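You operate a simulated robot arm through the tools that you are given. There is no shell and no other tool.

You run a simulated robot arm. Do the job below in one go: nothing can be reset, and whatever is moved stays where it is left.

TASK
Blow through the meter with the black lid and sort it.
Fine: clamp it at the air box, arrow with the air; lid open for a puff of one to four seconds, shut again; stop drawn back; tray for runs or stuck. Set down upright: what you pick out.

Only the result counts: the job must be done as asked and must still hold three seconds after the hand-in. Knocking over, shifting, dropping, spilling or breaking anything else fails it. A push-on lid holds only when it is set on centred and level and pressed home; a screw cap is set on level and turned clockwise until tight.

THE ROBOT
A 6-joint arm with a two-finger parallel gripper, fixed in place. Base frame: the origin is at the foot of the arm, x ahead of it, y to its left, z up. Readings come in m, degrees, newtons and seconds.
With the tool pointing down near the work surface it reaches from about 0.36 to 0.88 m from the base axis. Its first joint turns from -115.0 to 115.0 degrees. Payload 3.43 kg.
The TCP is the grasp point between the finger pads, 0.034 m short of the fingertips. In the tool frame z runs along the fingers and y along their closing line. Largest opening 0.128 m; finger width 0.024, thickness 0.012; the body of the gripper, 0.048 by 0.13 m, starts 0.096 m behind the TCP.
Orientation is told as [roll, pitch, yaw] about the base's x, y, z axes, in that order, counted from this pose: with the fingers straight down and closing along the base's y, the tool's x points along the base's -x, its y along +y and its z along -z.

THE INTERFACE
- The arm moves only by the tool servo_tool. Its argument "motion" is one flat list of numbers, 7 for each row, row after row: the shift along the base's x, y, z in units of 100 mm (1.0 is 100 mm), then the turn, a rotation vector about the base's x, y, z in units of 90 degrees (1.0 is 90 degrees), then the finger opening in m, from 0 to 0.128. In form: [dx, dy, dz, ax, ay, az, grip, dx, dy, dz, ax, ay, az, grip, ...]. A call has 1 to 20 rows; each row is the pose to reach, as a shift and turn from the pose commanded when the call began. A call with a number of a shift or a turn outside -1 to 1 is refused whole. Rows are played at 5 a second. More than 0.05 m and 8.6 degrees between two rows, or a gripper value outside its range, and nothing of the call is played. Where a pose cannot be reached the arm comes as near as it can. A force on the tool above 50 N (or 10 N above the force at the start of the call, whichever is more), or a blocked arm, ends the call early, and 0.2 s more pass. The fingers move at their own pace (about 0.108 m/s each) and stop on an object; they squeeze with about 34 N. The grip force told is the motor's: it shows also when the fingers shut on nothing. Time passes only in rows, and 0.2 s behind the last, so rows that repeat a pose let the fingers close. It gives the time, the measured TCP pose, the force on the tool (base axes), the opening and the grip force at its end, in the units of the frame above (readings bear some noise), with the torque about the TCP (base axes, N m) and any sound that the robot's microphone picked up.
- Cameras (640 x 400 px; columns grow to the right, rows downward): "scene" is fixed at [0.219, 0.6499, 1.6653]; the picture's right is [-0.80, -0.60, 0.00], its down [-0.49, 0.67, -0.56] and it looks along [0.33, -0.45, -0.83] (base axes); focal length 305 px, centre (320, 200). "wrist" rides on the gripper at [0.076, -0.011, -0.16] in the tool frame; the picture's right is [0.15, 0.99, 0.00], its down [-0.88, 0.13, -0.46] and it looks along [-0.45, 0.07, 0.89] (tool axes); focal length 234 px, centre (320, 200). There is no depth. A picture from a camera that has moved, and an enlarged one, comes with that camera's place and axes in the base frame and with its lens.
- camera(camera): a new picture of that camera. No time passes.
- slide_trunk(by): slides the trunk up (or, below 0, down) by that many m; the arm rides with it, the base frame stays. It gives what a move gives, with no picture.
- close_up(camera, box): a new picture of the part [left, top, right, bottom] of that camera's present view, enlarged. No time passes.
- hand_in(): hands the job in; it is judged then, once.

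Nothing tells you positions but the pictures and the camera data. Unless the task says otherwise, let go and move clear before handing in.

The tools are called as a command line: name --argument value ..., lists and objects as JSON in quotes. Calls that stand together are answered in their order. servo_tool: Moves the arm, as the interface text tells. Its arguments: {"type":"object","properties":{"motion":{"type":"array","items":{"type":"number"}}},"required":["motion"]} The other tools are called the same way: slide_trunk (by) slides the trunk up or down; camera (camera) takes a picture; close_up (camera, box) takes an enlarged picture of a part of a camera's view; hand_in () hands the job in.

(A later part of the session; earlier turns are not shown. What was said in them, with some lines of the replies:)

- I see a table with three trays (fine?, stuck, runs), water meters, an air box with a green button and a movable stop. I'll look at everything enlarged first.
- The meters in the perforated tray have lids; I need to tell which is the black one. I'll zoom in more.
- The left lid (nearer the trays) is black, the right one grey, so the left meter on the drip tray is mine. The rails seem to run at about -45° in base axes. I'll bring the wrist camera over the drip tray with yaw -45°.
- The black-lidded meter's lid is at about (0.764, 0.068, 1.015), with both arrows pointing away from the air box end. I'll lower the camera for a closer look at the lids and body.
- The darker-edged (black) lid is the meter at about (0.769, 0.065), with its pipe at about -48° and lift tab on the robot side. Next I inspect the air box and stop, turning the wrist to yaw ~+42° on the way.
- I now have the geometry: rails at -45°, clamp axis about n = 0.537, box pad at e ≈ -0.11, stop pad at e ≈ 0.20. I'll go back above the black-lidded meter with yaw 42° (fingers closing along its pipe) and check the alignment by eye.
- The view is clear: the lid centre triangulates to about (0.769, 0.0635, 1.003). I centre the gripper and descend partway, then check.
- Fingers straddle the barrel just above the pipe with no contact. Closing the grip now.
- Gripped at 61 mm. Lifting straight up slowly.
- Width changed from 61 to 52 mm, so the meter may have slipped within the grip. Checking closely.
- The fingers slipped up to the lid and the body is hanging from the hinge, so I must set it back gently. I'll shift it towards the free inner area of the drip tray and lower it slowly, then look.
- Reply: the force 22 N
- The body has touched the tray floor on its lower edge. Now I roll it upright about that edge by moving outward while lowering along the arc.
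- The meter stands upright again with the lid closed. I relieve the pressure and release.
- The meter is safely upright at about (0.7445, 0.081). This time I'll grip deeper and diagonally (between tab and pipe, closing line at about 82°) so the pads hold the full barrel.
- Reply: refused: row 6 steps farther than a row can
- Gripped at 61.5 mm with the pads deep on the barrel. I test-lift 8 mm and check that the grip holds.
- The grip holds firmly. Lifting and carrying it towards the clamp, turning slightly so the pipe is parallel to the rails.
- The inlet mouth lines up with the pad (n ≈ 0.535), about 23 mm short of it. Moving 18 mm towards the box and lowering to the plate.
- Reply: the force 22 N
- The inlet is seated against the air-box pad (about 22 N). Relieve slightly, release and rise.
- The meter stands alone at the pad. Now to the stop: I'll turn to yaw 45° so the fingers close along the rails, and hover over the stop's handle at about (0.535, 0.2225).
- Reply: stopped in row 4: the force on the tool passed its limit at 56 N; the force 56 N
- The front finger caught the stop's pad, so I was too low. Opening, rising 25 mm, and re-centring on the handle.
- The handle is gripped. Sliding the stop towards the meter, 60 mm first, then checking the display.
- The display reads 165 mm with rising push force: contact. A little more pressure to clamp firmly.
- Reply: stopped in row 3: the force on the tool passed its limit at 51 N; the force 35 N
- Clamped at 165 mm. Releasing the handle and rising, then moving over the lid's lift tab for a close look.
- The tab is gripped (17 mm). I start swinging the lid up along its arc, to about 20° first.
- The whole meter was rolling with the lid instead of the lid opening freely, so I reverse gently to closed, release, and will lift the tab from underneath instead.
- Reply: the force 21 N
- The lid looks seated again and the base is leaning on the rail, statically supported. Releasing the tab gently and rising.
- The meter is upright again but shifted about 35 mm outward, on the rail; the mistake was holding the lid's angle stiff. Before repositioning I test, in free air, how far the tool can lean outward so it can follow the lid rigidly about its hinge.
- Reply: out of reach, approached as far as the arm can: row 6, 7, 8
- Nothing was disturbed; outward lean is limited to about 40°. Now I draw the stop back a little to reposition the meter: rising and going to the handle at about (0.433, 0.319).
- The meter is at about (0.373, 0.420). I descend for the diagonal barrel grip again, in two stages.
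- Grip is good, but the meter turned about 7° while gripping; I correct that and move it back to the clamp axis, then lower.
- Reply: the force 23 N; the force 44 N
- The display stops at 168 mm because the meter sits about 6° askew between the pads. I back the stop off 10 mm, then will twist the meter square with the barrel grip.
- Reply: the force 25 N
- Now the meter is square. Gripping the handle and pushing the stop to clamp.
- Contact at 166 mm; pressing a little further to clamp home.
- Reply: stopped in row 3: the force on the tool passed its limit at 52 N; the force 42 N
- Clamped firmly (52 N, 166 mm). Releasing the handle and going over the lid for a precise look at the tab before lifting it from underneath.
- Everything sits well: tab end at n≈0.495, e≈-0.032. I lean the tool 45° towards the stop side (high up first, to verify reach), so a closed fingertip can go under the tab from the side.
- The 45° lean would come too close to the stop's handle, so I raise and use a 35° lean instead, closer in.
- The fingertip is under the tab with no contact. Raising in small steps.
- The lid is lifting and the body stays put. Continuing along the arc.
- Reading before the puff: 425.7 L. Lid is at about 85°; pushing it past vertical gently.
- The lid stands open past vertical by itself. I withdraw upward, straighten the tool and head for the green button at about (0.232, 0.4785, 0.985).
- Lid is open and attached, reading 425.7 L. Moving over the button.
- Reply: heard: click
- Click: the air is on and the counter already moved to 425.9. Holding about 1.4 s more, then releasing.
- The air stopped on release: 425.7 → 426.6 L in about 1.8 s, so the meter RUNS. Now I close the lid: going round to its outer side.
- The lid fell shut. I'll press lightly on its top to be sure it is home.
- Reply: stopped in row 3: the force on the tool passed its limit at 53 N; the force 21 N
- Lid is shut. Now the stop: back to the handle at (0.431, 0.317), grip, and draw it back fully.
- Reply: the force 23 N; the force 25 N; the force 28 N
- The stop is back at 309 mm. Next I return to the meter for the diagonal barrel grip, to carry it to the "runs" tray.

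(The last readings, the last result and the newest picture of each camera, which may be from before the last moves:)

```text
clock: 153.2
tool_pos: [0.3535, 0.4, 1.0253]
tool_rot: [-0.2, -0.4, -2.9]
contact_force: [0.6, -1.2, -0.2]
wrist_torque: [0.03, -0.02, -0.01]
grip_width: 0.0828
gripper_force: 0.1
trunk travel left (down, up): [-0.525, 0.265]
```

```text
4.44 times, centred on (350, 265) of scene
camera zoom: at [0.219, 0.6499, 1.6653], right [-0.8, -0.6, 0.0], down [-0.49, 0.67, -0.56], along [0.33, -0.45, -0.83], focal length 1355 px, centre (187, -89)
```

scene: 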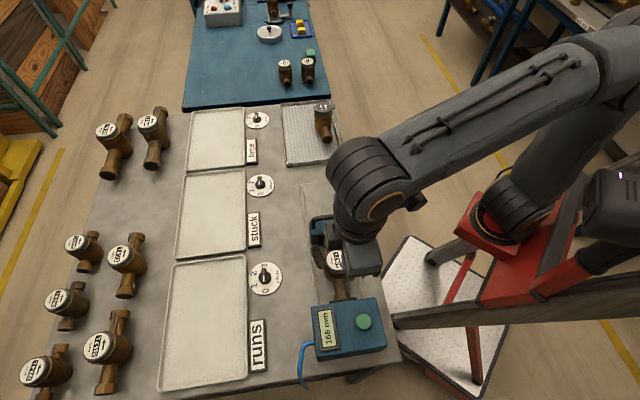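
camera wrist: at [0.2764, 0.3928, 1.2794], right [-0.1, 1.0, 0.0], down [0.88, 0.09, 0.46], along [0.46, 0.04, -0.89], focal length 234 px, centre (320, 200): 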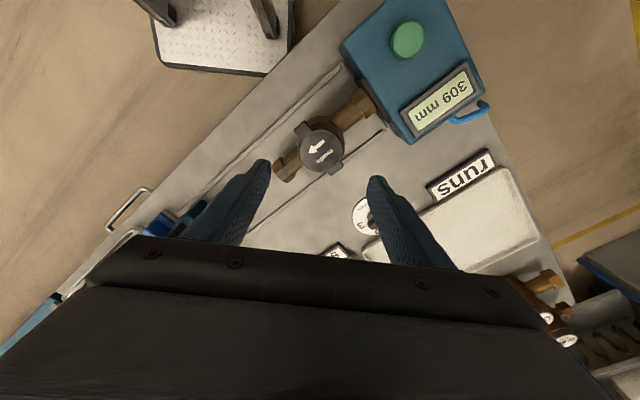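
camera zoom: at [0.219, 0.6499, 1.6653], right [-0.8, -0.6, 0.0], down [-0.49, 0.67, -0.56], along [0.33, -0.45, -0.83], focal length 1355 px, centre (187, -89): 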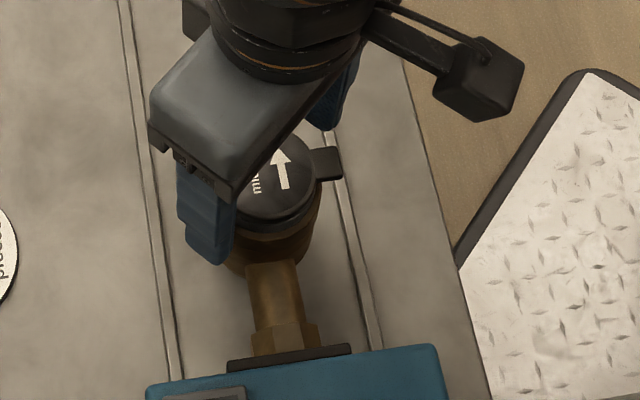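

servo_tool --motion '[-0.03, 0.005, -0.15, 0, 0, 0, 0.083, -0.03, 0.005, -0.3, 0, 0, 0, 0.083, -0.03, 0.005, -0.42, 0, 0, 0, 0.083, -0.03, 0.005, -0.51, 0, 0, 0, 0.083, -0.03, 0.005, -0.51, 0, 0, 0, 0.07, -0.03, 0.005, -0.51, 0, 0, 0, 0.06, -0.03, 0.005, -0.51, 0, 0, 0, 0.045, -0.03, 0.005, -0.51, 0, 0, 0, 0.03, -0.03, 0.005, -0.51, 0, 0, 0, 0.03]'

close_up --camera "wrist" --box '[220, 110, 420, 240]'

close_up --camera "scene" --box '[310, 220, 390, 310]'

```text
clock: 155.2
tool_pos: [0.3524, 0.3995, 0.976]
tool_rot: [-0.2, -0.4, -2.7]
contact_force: [1.7, -6.4, -0.1]
wrist_torque: [-0.04, 0.03, 0.02]
grip_width: 0.0615
gripper_force: 34.3
trunk travel left (down, up): [-0.525, 0.265]
```

```text
3.08 times, centred on (320, 175) of wrist
camera zoom: at [0.2737, 0.3937, 1.1356], right [-0.1, 1.0, 0.0], down [0.88, 0.09, 0.46], along [0.46, 0.04, -0.89], focal length 720 px, centre (320, 277)
```

zoom: 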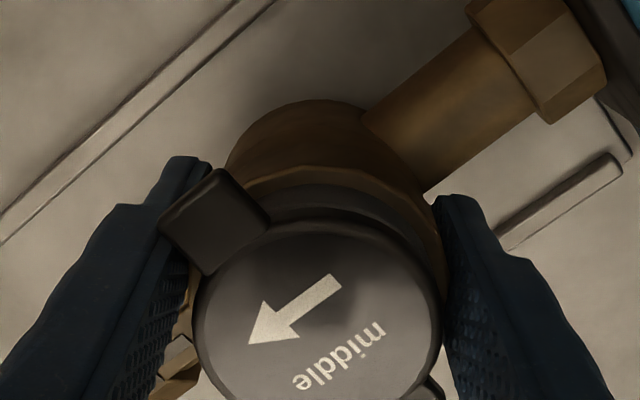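

```text
4.44 times, centred on (350, 265) of scene
camera zoom: at [0.219, 0.6499, 1.6653], right [-0.8, -0.6, 0.0], down [-0.49, 0.67, -0.56], along [0.33, -0.45, -0.83], focal length 1355 px, centre (187, -89)
```

zoom: 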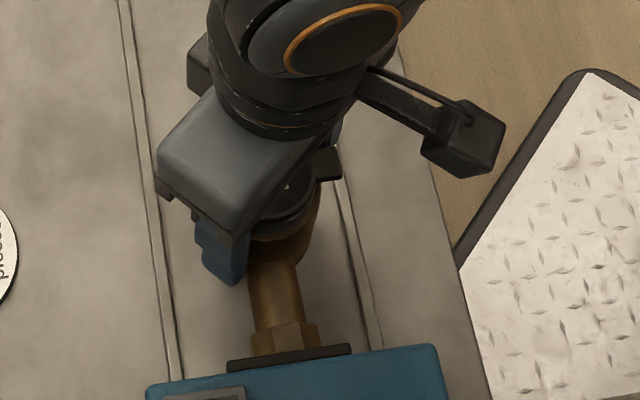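

Gripped as before (61.5 mm). A short test lift away from the pad, then up.

servo_tool --motion '[0.03, -0.03, 0.04, 0, 0, 0, 0.03, 0.06, -0.06, 0.1, 0, 0, 0, 0.03, 0.08, -0.08, 0.18, 0, 0, 0, 0.03, 0.08, -0.08, 0.3, 0, 0, 0, 0.03, 0.08, -0.08, 0.45, 0, 0, 0, 0.03, 0.08, -0.08, 0.6, 0, 0, 0, 0.03, 0.08, -0.08, 0.8, 0, 0, 0, 0.03, 0.08, -0.08, 1, 0, 0, 0, 0.03]'

camera --camera "wrist"

camera --camera "scene"

```text
clock: 157.0
tool_pos: [0.3589, 0.3921, 1.0751]
tool_rot: [-0.2, -0.4, -2.7]
contact_force: [0.2, -0.4, -6.6]
wrist_torque: [-0.01, 0.02, 0.0]
grip_width: 0.0617
gripper_force: 34.3
trunk travel left (down, up): [-0.525, 0.265]
```

```text
taken
camera wrist: at [0.2811, 0.3869, 1.2352], right [-0.1, 1.0, 0.0], down [0.88, 0.09, 0.46], along [0.46, 0.04, -0.89], focal length 234 px, centre (320, 200)
```

wrist: 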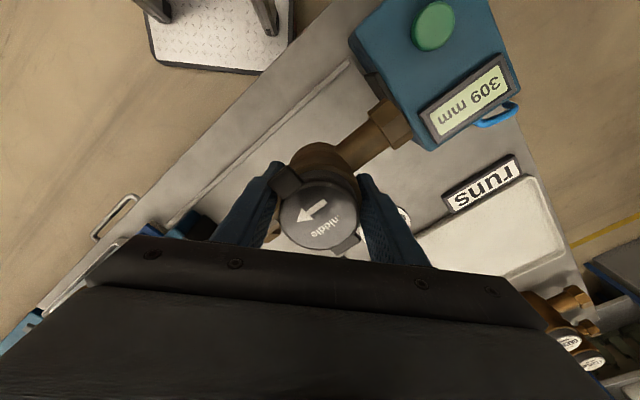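

```text
taken
```

scene: 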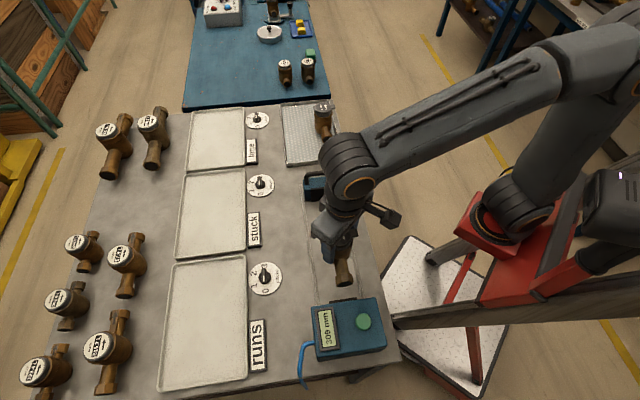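

The meter is held well. Carrying it to the "runs" tray (target about n = 0.825, e = -0.09).

servo_tool --motion '[0.05, 0.08, 0.08, 0, 0, 0, 0.03, 0.13, 0.2, 0.16, 0, 0, 0, 0.03, 0.22, 0.35, 0.2, 0, 0, 0, 0.03, 0.32, 0.51, 0.2, 0, 0, 0, 0.03, 0.43, 0.68, 0.2, 0, 0, 0, 0.03, 0.53, 0.847, 0.2, 0, 0, 0, 0.03]'

servo_tool --motion '[0.08, 0.12, 0, 0, 0, 0, 0.03, 0.18, 0.28, 0, 0, 0, 0, 0.03, 0.28, 0.45, 0, 0, 0, 0, 0.03, 0.38, 0.61, 0, 0, 0, 0, 0.03, 0.46, 0.74, 0, 0, 0, 0, 0.03, 0.53, 0.847, 0, 0, 0, 0, 0.03]'

camera --camera "scene"

camera --camera "wrist"

```text
clock: 158.4
tool_pos: [0.4115, 0.4767, 1.0951]
tool_rot: [-0.2, -0.4, -2.8]
contact_force: [-0.2, -0.5, -7.4]
wrist_torque: [0.05, 0.02, 0.0]
grip_width: 0.0616
gripper_force: 34.0
trunk travel left (down, up): [-0.525, 0.265]
```

```text
clock: 159.8
tool_pos: [0.4656, 0.5624, 1.0945]
tool_rot: [-0.3, -0.3, -2.8]
contact_force: [-0.1, -0.4, -6.4]
wrist_torque: [0.01, 0.01, 0.03]
grip_width: 0.0617
gripper_force: 33.7
trunk travel left (down, up): [-0.525, 0.265]
```

```text
taken
```

scene: 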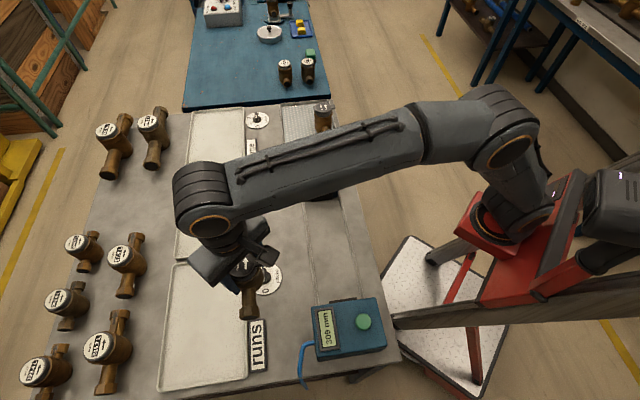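

```text
taken
camera wrist: at [0.3878, 0.5553, 1.2551], right [-0.1, 1.0, 0.0], down [0.88, 0.09, 0.46], along [0.46, 0.04, -0.89], focal length 234 px, centre (320, 200)
```

wrist: 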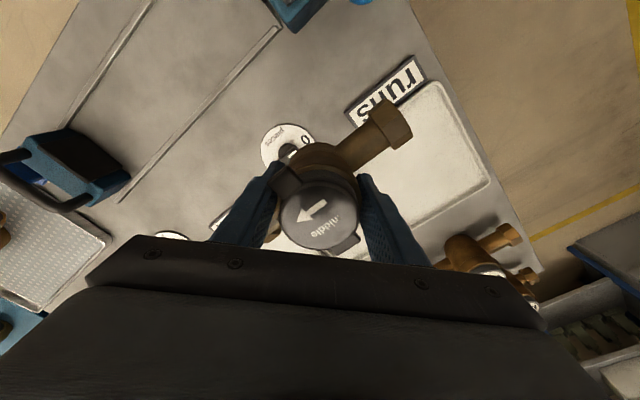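

servo_tool --motion '[0.08, 0.12, 0, 0, 0, 0, 0.03, 0.18, 0.28, 0, 0, 0, 0, 0.03, 0.28, 0.45, 0, 0, 0, 0, 0.03, 0.38, 0.61, 0, 0, 0, 0, 0.03, 0.46, 0.74, 0, 0, 0, 0, 0.03, 0.52, 0.84, 0, 0, 0, 0, 0.03]'

camera --camera "wrist"

close_up --camera "scene" --box '[130, 230, 290, 400]'

```text
clock: 161.2
tool_pos: [0.514, 0.6385, 1.0903]
tool_rot: [-0.4, -0.4, -2.6]
contact_force: [0.7, 0.6, -8.4]
wrist_torque: [-0.02, 0.05, 0.0]
grip_width: 0.0617
gripper_force: 34.3
out of reach, approached as far as the arm can: row 6
trunk travel left (down, up): [-0.525, 0.265]
```

```text
taken
camera wrist: at [0.4355, 0.6325, 1.2496], right [-0.1, 1.0, -0.01], down [0.88, 0.09, 0.46], along [0.46, 0.04, -0.89], focal length 234 px, centre (320, 200)
```

wrist: 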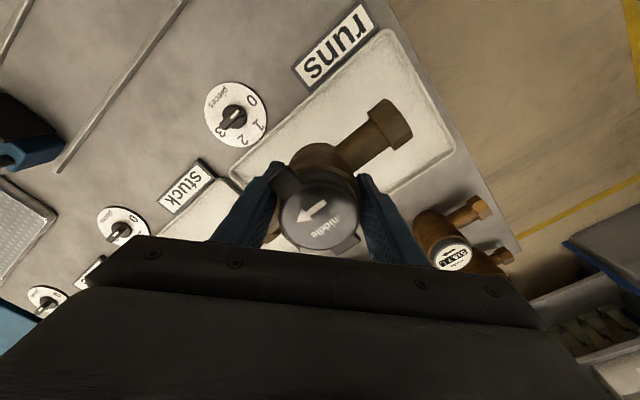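

```text
2.35 times, centred on (210, 315) of scene
camera zoom: at [0.219, 0.6499, 1.6653], right [-0.8, -0.6, 0.0], down [-0.49, 0.67, -0.56], along [0.33, -0.45, -0.83], focal length 718 px, centre (579, -71)
```

zoom: 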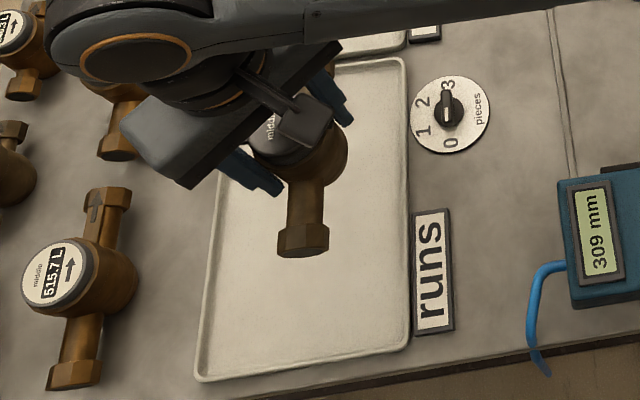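

The arm is just at its reach limit, but the meter is over the tray. Pulling in 4 mm and lowering in stages.

servo_tool --motion '[-0.03, -0.03, -0.1, 0, 0, 0, 0.03, -0.03, -0.03, -0.3, 0, 0, 0, 0.03, -0.03, -0.03, -0.5, 0, 0, 0, 0.03, -0.03, -0.03, -0.7, 0, 0, 0, 0.03, -0.03, -0.03, -0.85, 0, 0, 0, 0.03]'

camera --camera "wrist"

close_up --camera "scene" --box '[130, 230, 290, 400]'

```text
clock: 162.4
tool_pos: [0.5098, 0.6354, 1.0055]
tool_rot: [-0.1, -0.4, -2.6]
contact_force: [0.2, -0.5, -6.4]
wrist_torque: [0.04, 0.01, -0.01]
grip_width: 0.0617
gripper_force: 34.0
trunk travel left (down, up): [-0.525, 0.265]
```

```text
taken
camera wrist: at [0.431, 0.6295, 1.1655], right [-0.1, 1.0, 0.0], down [0.88, 0.09, 0.46], along [0.46, 0.04, -0.89], focal length 234 px, centre (320, 200)
```

wrist: 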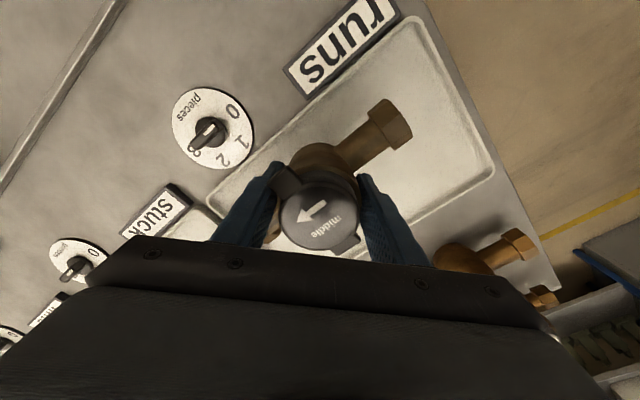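

```text
2.35 times, centred on (210, 315) of scene
camera zoom: at [0.219, 0.6499, 1.6653], right [-0.8, -0.6, 0.0], down [-0.49, 0.67, -0.56], along [0.33, -0.45, -0.83], focal length 718 px, centre (579, -71)
```

zoom: 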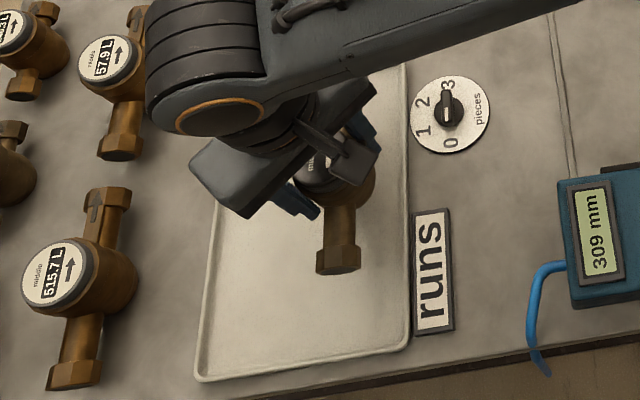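

servo_tool --motion '[0, 0, -0.08, 0, 0, 0, 0.03, 0, 0, -0.16, 0, 0, 0, 0.03, 0, 0, -0.23, 0, 0, 0, 0.03, 0, 0, -0.26, 0, 0, 0, 0.03]'

```text
clock: 163.4
tool_pos: [0.5096, 0.636, 0.9808]
tool_rot: [-0.2, -0.4, -2.7]
contact_force: [-0.2, 0.6, -5.9]
wrist_torque: [0.01, 0.02, -0.01]
grip_width: 0.0616
gripper_force: 33.4
trunk travel left (down, up): [-0.525, 0.265]
```

servo_tool --motion '[0, 0, -0.015, 0, 0, 0, 0.03, 0, 0, -0.03, 0, 0, 0, 0.03, 0, 0, -0.04, 0, 0, 0, 0.03]'

```text
clock: 164.2
tool_pos: [0.5089, 0.6369, 0.9764]
tool_rot: [-0.2, -0.4, -2.9]
contact_force: [0.2, 0.0, -6.1]
wrist_torque: [-0.01, 0.02, -0.01]
grip_width: 0.0619
gripper_force: 34.0
trunk travel left (down, up): [-0.525, 0.265]
```

servo_tool --motion '[0, 0, -0.015, 0, 0, 0, 0.03, 0, 0, -0.03, 0, 0, 0, 0.03]'

```text
clock: 164.8
tool_pos: [0.5089, 0.6352, 0.9752]
tool_rot: [-0.1, -0.6, -2.6]
contact_force: [-2.4, -2.3, 7.7]
wrist_torque: [0.16, 0.03, 0.02]
grip_width: 0.0615
gripper_force: 33.8
trunk travel left (down, up): [-0.525, 0.265]
```

Touchdown on the tray floor. Releasing and rising.

servo_tool --motion '[0, 0, 0, 0, 0, 0, 0.055, 0, 0, 0, 0, 0, 0, 0.066, 0, 0, 0, 0, 0, 0, 0.076, 0, 0, 0, 0, 0, 0, 0.08, 0, 0, 0.2, 0, 0, 0, 0.08, 0, 0, 0.5, 0, 0, 0, 0.08, -0.03, -0.03, 0.9, 0, 0, 0, 0.08]'

camera --camera "wrist"

close_up --camera "scene" --box '[130, 230, 290, 400]'

```text
clock: 166.4
tool_pos: [0.5055, 0.6324, 1.0633]
tool_rot: [-0.2, -0.5, -2.6]
contact_force: [0.1, -0.2, -0.8]
wrist_torque: [-0.08, 0.02, 0.01]
grip_width: 0.0799
gripper_force: 0.0
trunk travel left (down, up): [-0.525, 0.265]
```

```text
taken
camera wrist: at [0.4281, 0.626, 1.2221], right [-0.1, 1.0, -0.01], down [0.88, 0.09, 0.46], along [0.46, 0.04, -0.89], focal length 234 px, centre (320, 200)
```

wrist: 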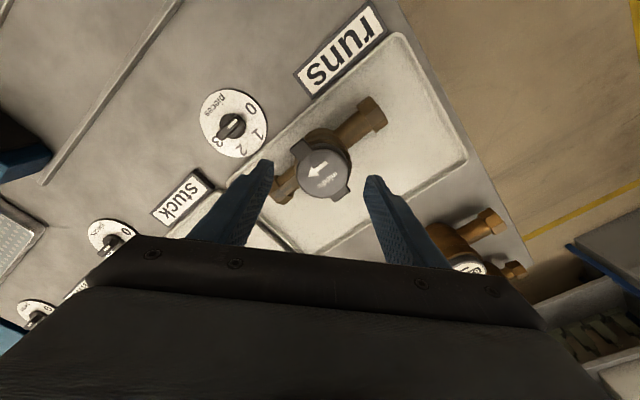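

```text
2.35 times, centred on (210, 315) of scene
camera zoom: at [0.219, 0.6499, 1.6653], right [-0.8, -0.6, 0.0], down [-0.49, 0.67, -0.56], along [0.33, -0.45, -0.83], focal length 718 px, centre (579, -71)
```

zoom: 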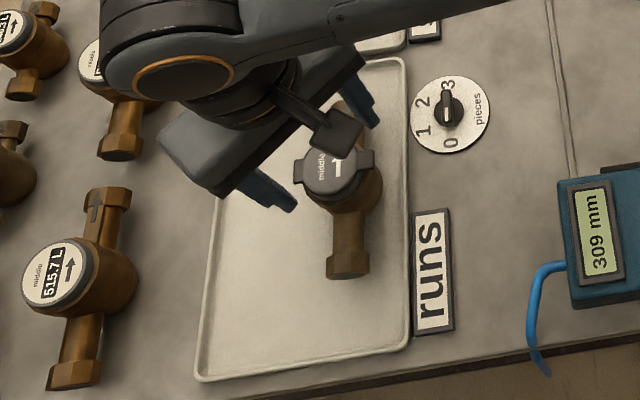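

servo_tool --motion '[-0.05, -0.05, 0.3, 0, 0, 0, 0.08, -0.2, -0.2, 0.6, 0, 0, 0, 0.08, -0.4, -0.4, 0.8, 0, 0, 0, 0.08, -0.6, -0.7, 0.9, 0, 0, 0, 0.08, -0.8, -1, 0.9, 0, 0, 0, 0.08]'

servo_tool --motion '[0.2, -0.4, 0.1, 0, 0, 0, 0.08, 0.4, -0.7, 0.2, 0, 0, 0, 0.08, 0.4, -1, 0.2, 0, 0, 0, 0.08]'

camera --camera "scene"

close_up --camera "scene" --box '[150, 240, 270, 400]'

close_up --camera "scene" --box '[260, 90, 400, 210]'

```text
clock: 167.6
tool_pos: [0.4243, 0.5312, 1.1541]
tool_rot: [-0.3, -0.3, -2.8]
contact_force: [-0.2, 0.9, -1.3]
wrist_torque: [-0.03, 0.0, 0.0]
grip_width: 0.0799
gripper_force: 0.2
trunk travel left (down, up): [-0.525, 0.265]
```

```text
clock: 168.4
tool_pos: [0.4669, 0.4318, 1.1736]
tool_rot: [-0.2, -0.3, -2.8]
contact_force: [0.6, 0.5, 0.8]
wrist_torque: [-0.06, 0.0, -0.01]
grip_width: 0.0799
gripper_force: 0.1
trunk travel left (down, up): [-0.525, 0.265]
```

```text
taken
```

scene: 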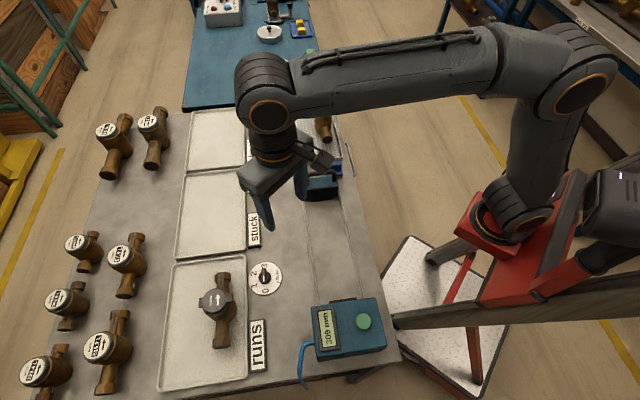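

```text
2.50 times, centred on (210, 320) of scene
camera zoom: at [0.219, 0.6499, 1.6653], right [-0.8, -0.6, 0.0], down [-0.49, 0.67, -0.56], along [0.33, -0.45, -0.83], focal length 762 px, centre (595, -100)
```

zoom: 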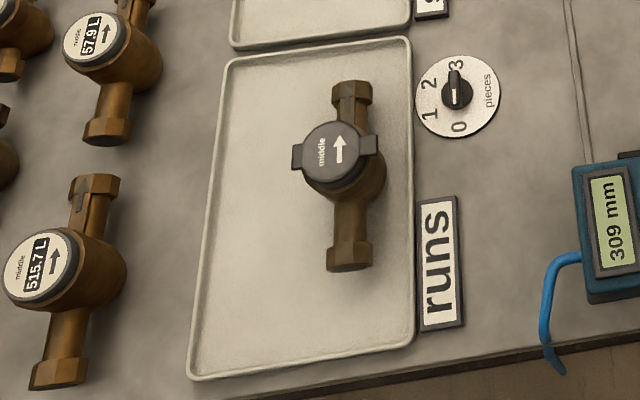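

```text
3.33 times, centred on (330, 150) of scene
camera zoom: at [0.219, 0.6499, 1.6653], right [-0.8, -0.6, 0.0], down [-0.49, 0.67, -0.56], along [0.33, -0.45, -0.83], focal length 1016 px, centre (287, 367)
```

zoom: 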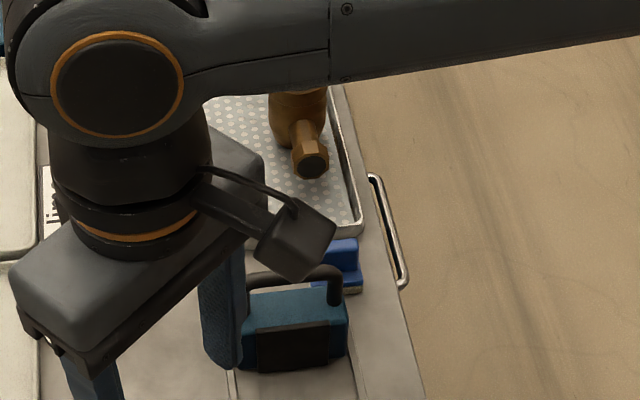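

The black-lidded meter stands upright in the "runs" tray with its lid shut, the stop is back at 309 mm, and the gripper is empty and clear. Everything else I can see looks undisturbed, so I'm handing in.

hand_in

```text
The job is handed in.
```

The meter with the black lid runs, and it now stands upright in the "runs" tray with its lid shut. I have handed the job in; no verdict has come back.

- **Test:** I clamped it at the air box with its arrow along the air. With the lid open, a puff of about 1.8 seconds took the counter from 425.7 L to 426.6 L.
- **Clamp:** The display read 166 mm during the puff, against 165 mm on the first clamping, so the meter sat very slightly askew between the pads.
- **Afterwards:** I shut the lid and pressed it home, then drew the stop back to 309 mm (it started at 310). The gripper is empty and clear.

**Handling:** Two things went wrong on the way, and both were put right before the puff.
- On the first lift the fingers slipped up to the lid, and the body hung from the hinge until I set it back in the drip tray.
- On the first try at opening the lid the whole meter rolled and shifted about 35 mm, so I had to place and clamp it again.

In the last pictures nothing else looks moved, though the arm hid part of the drip tray.
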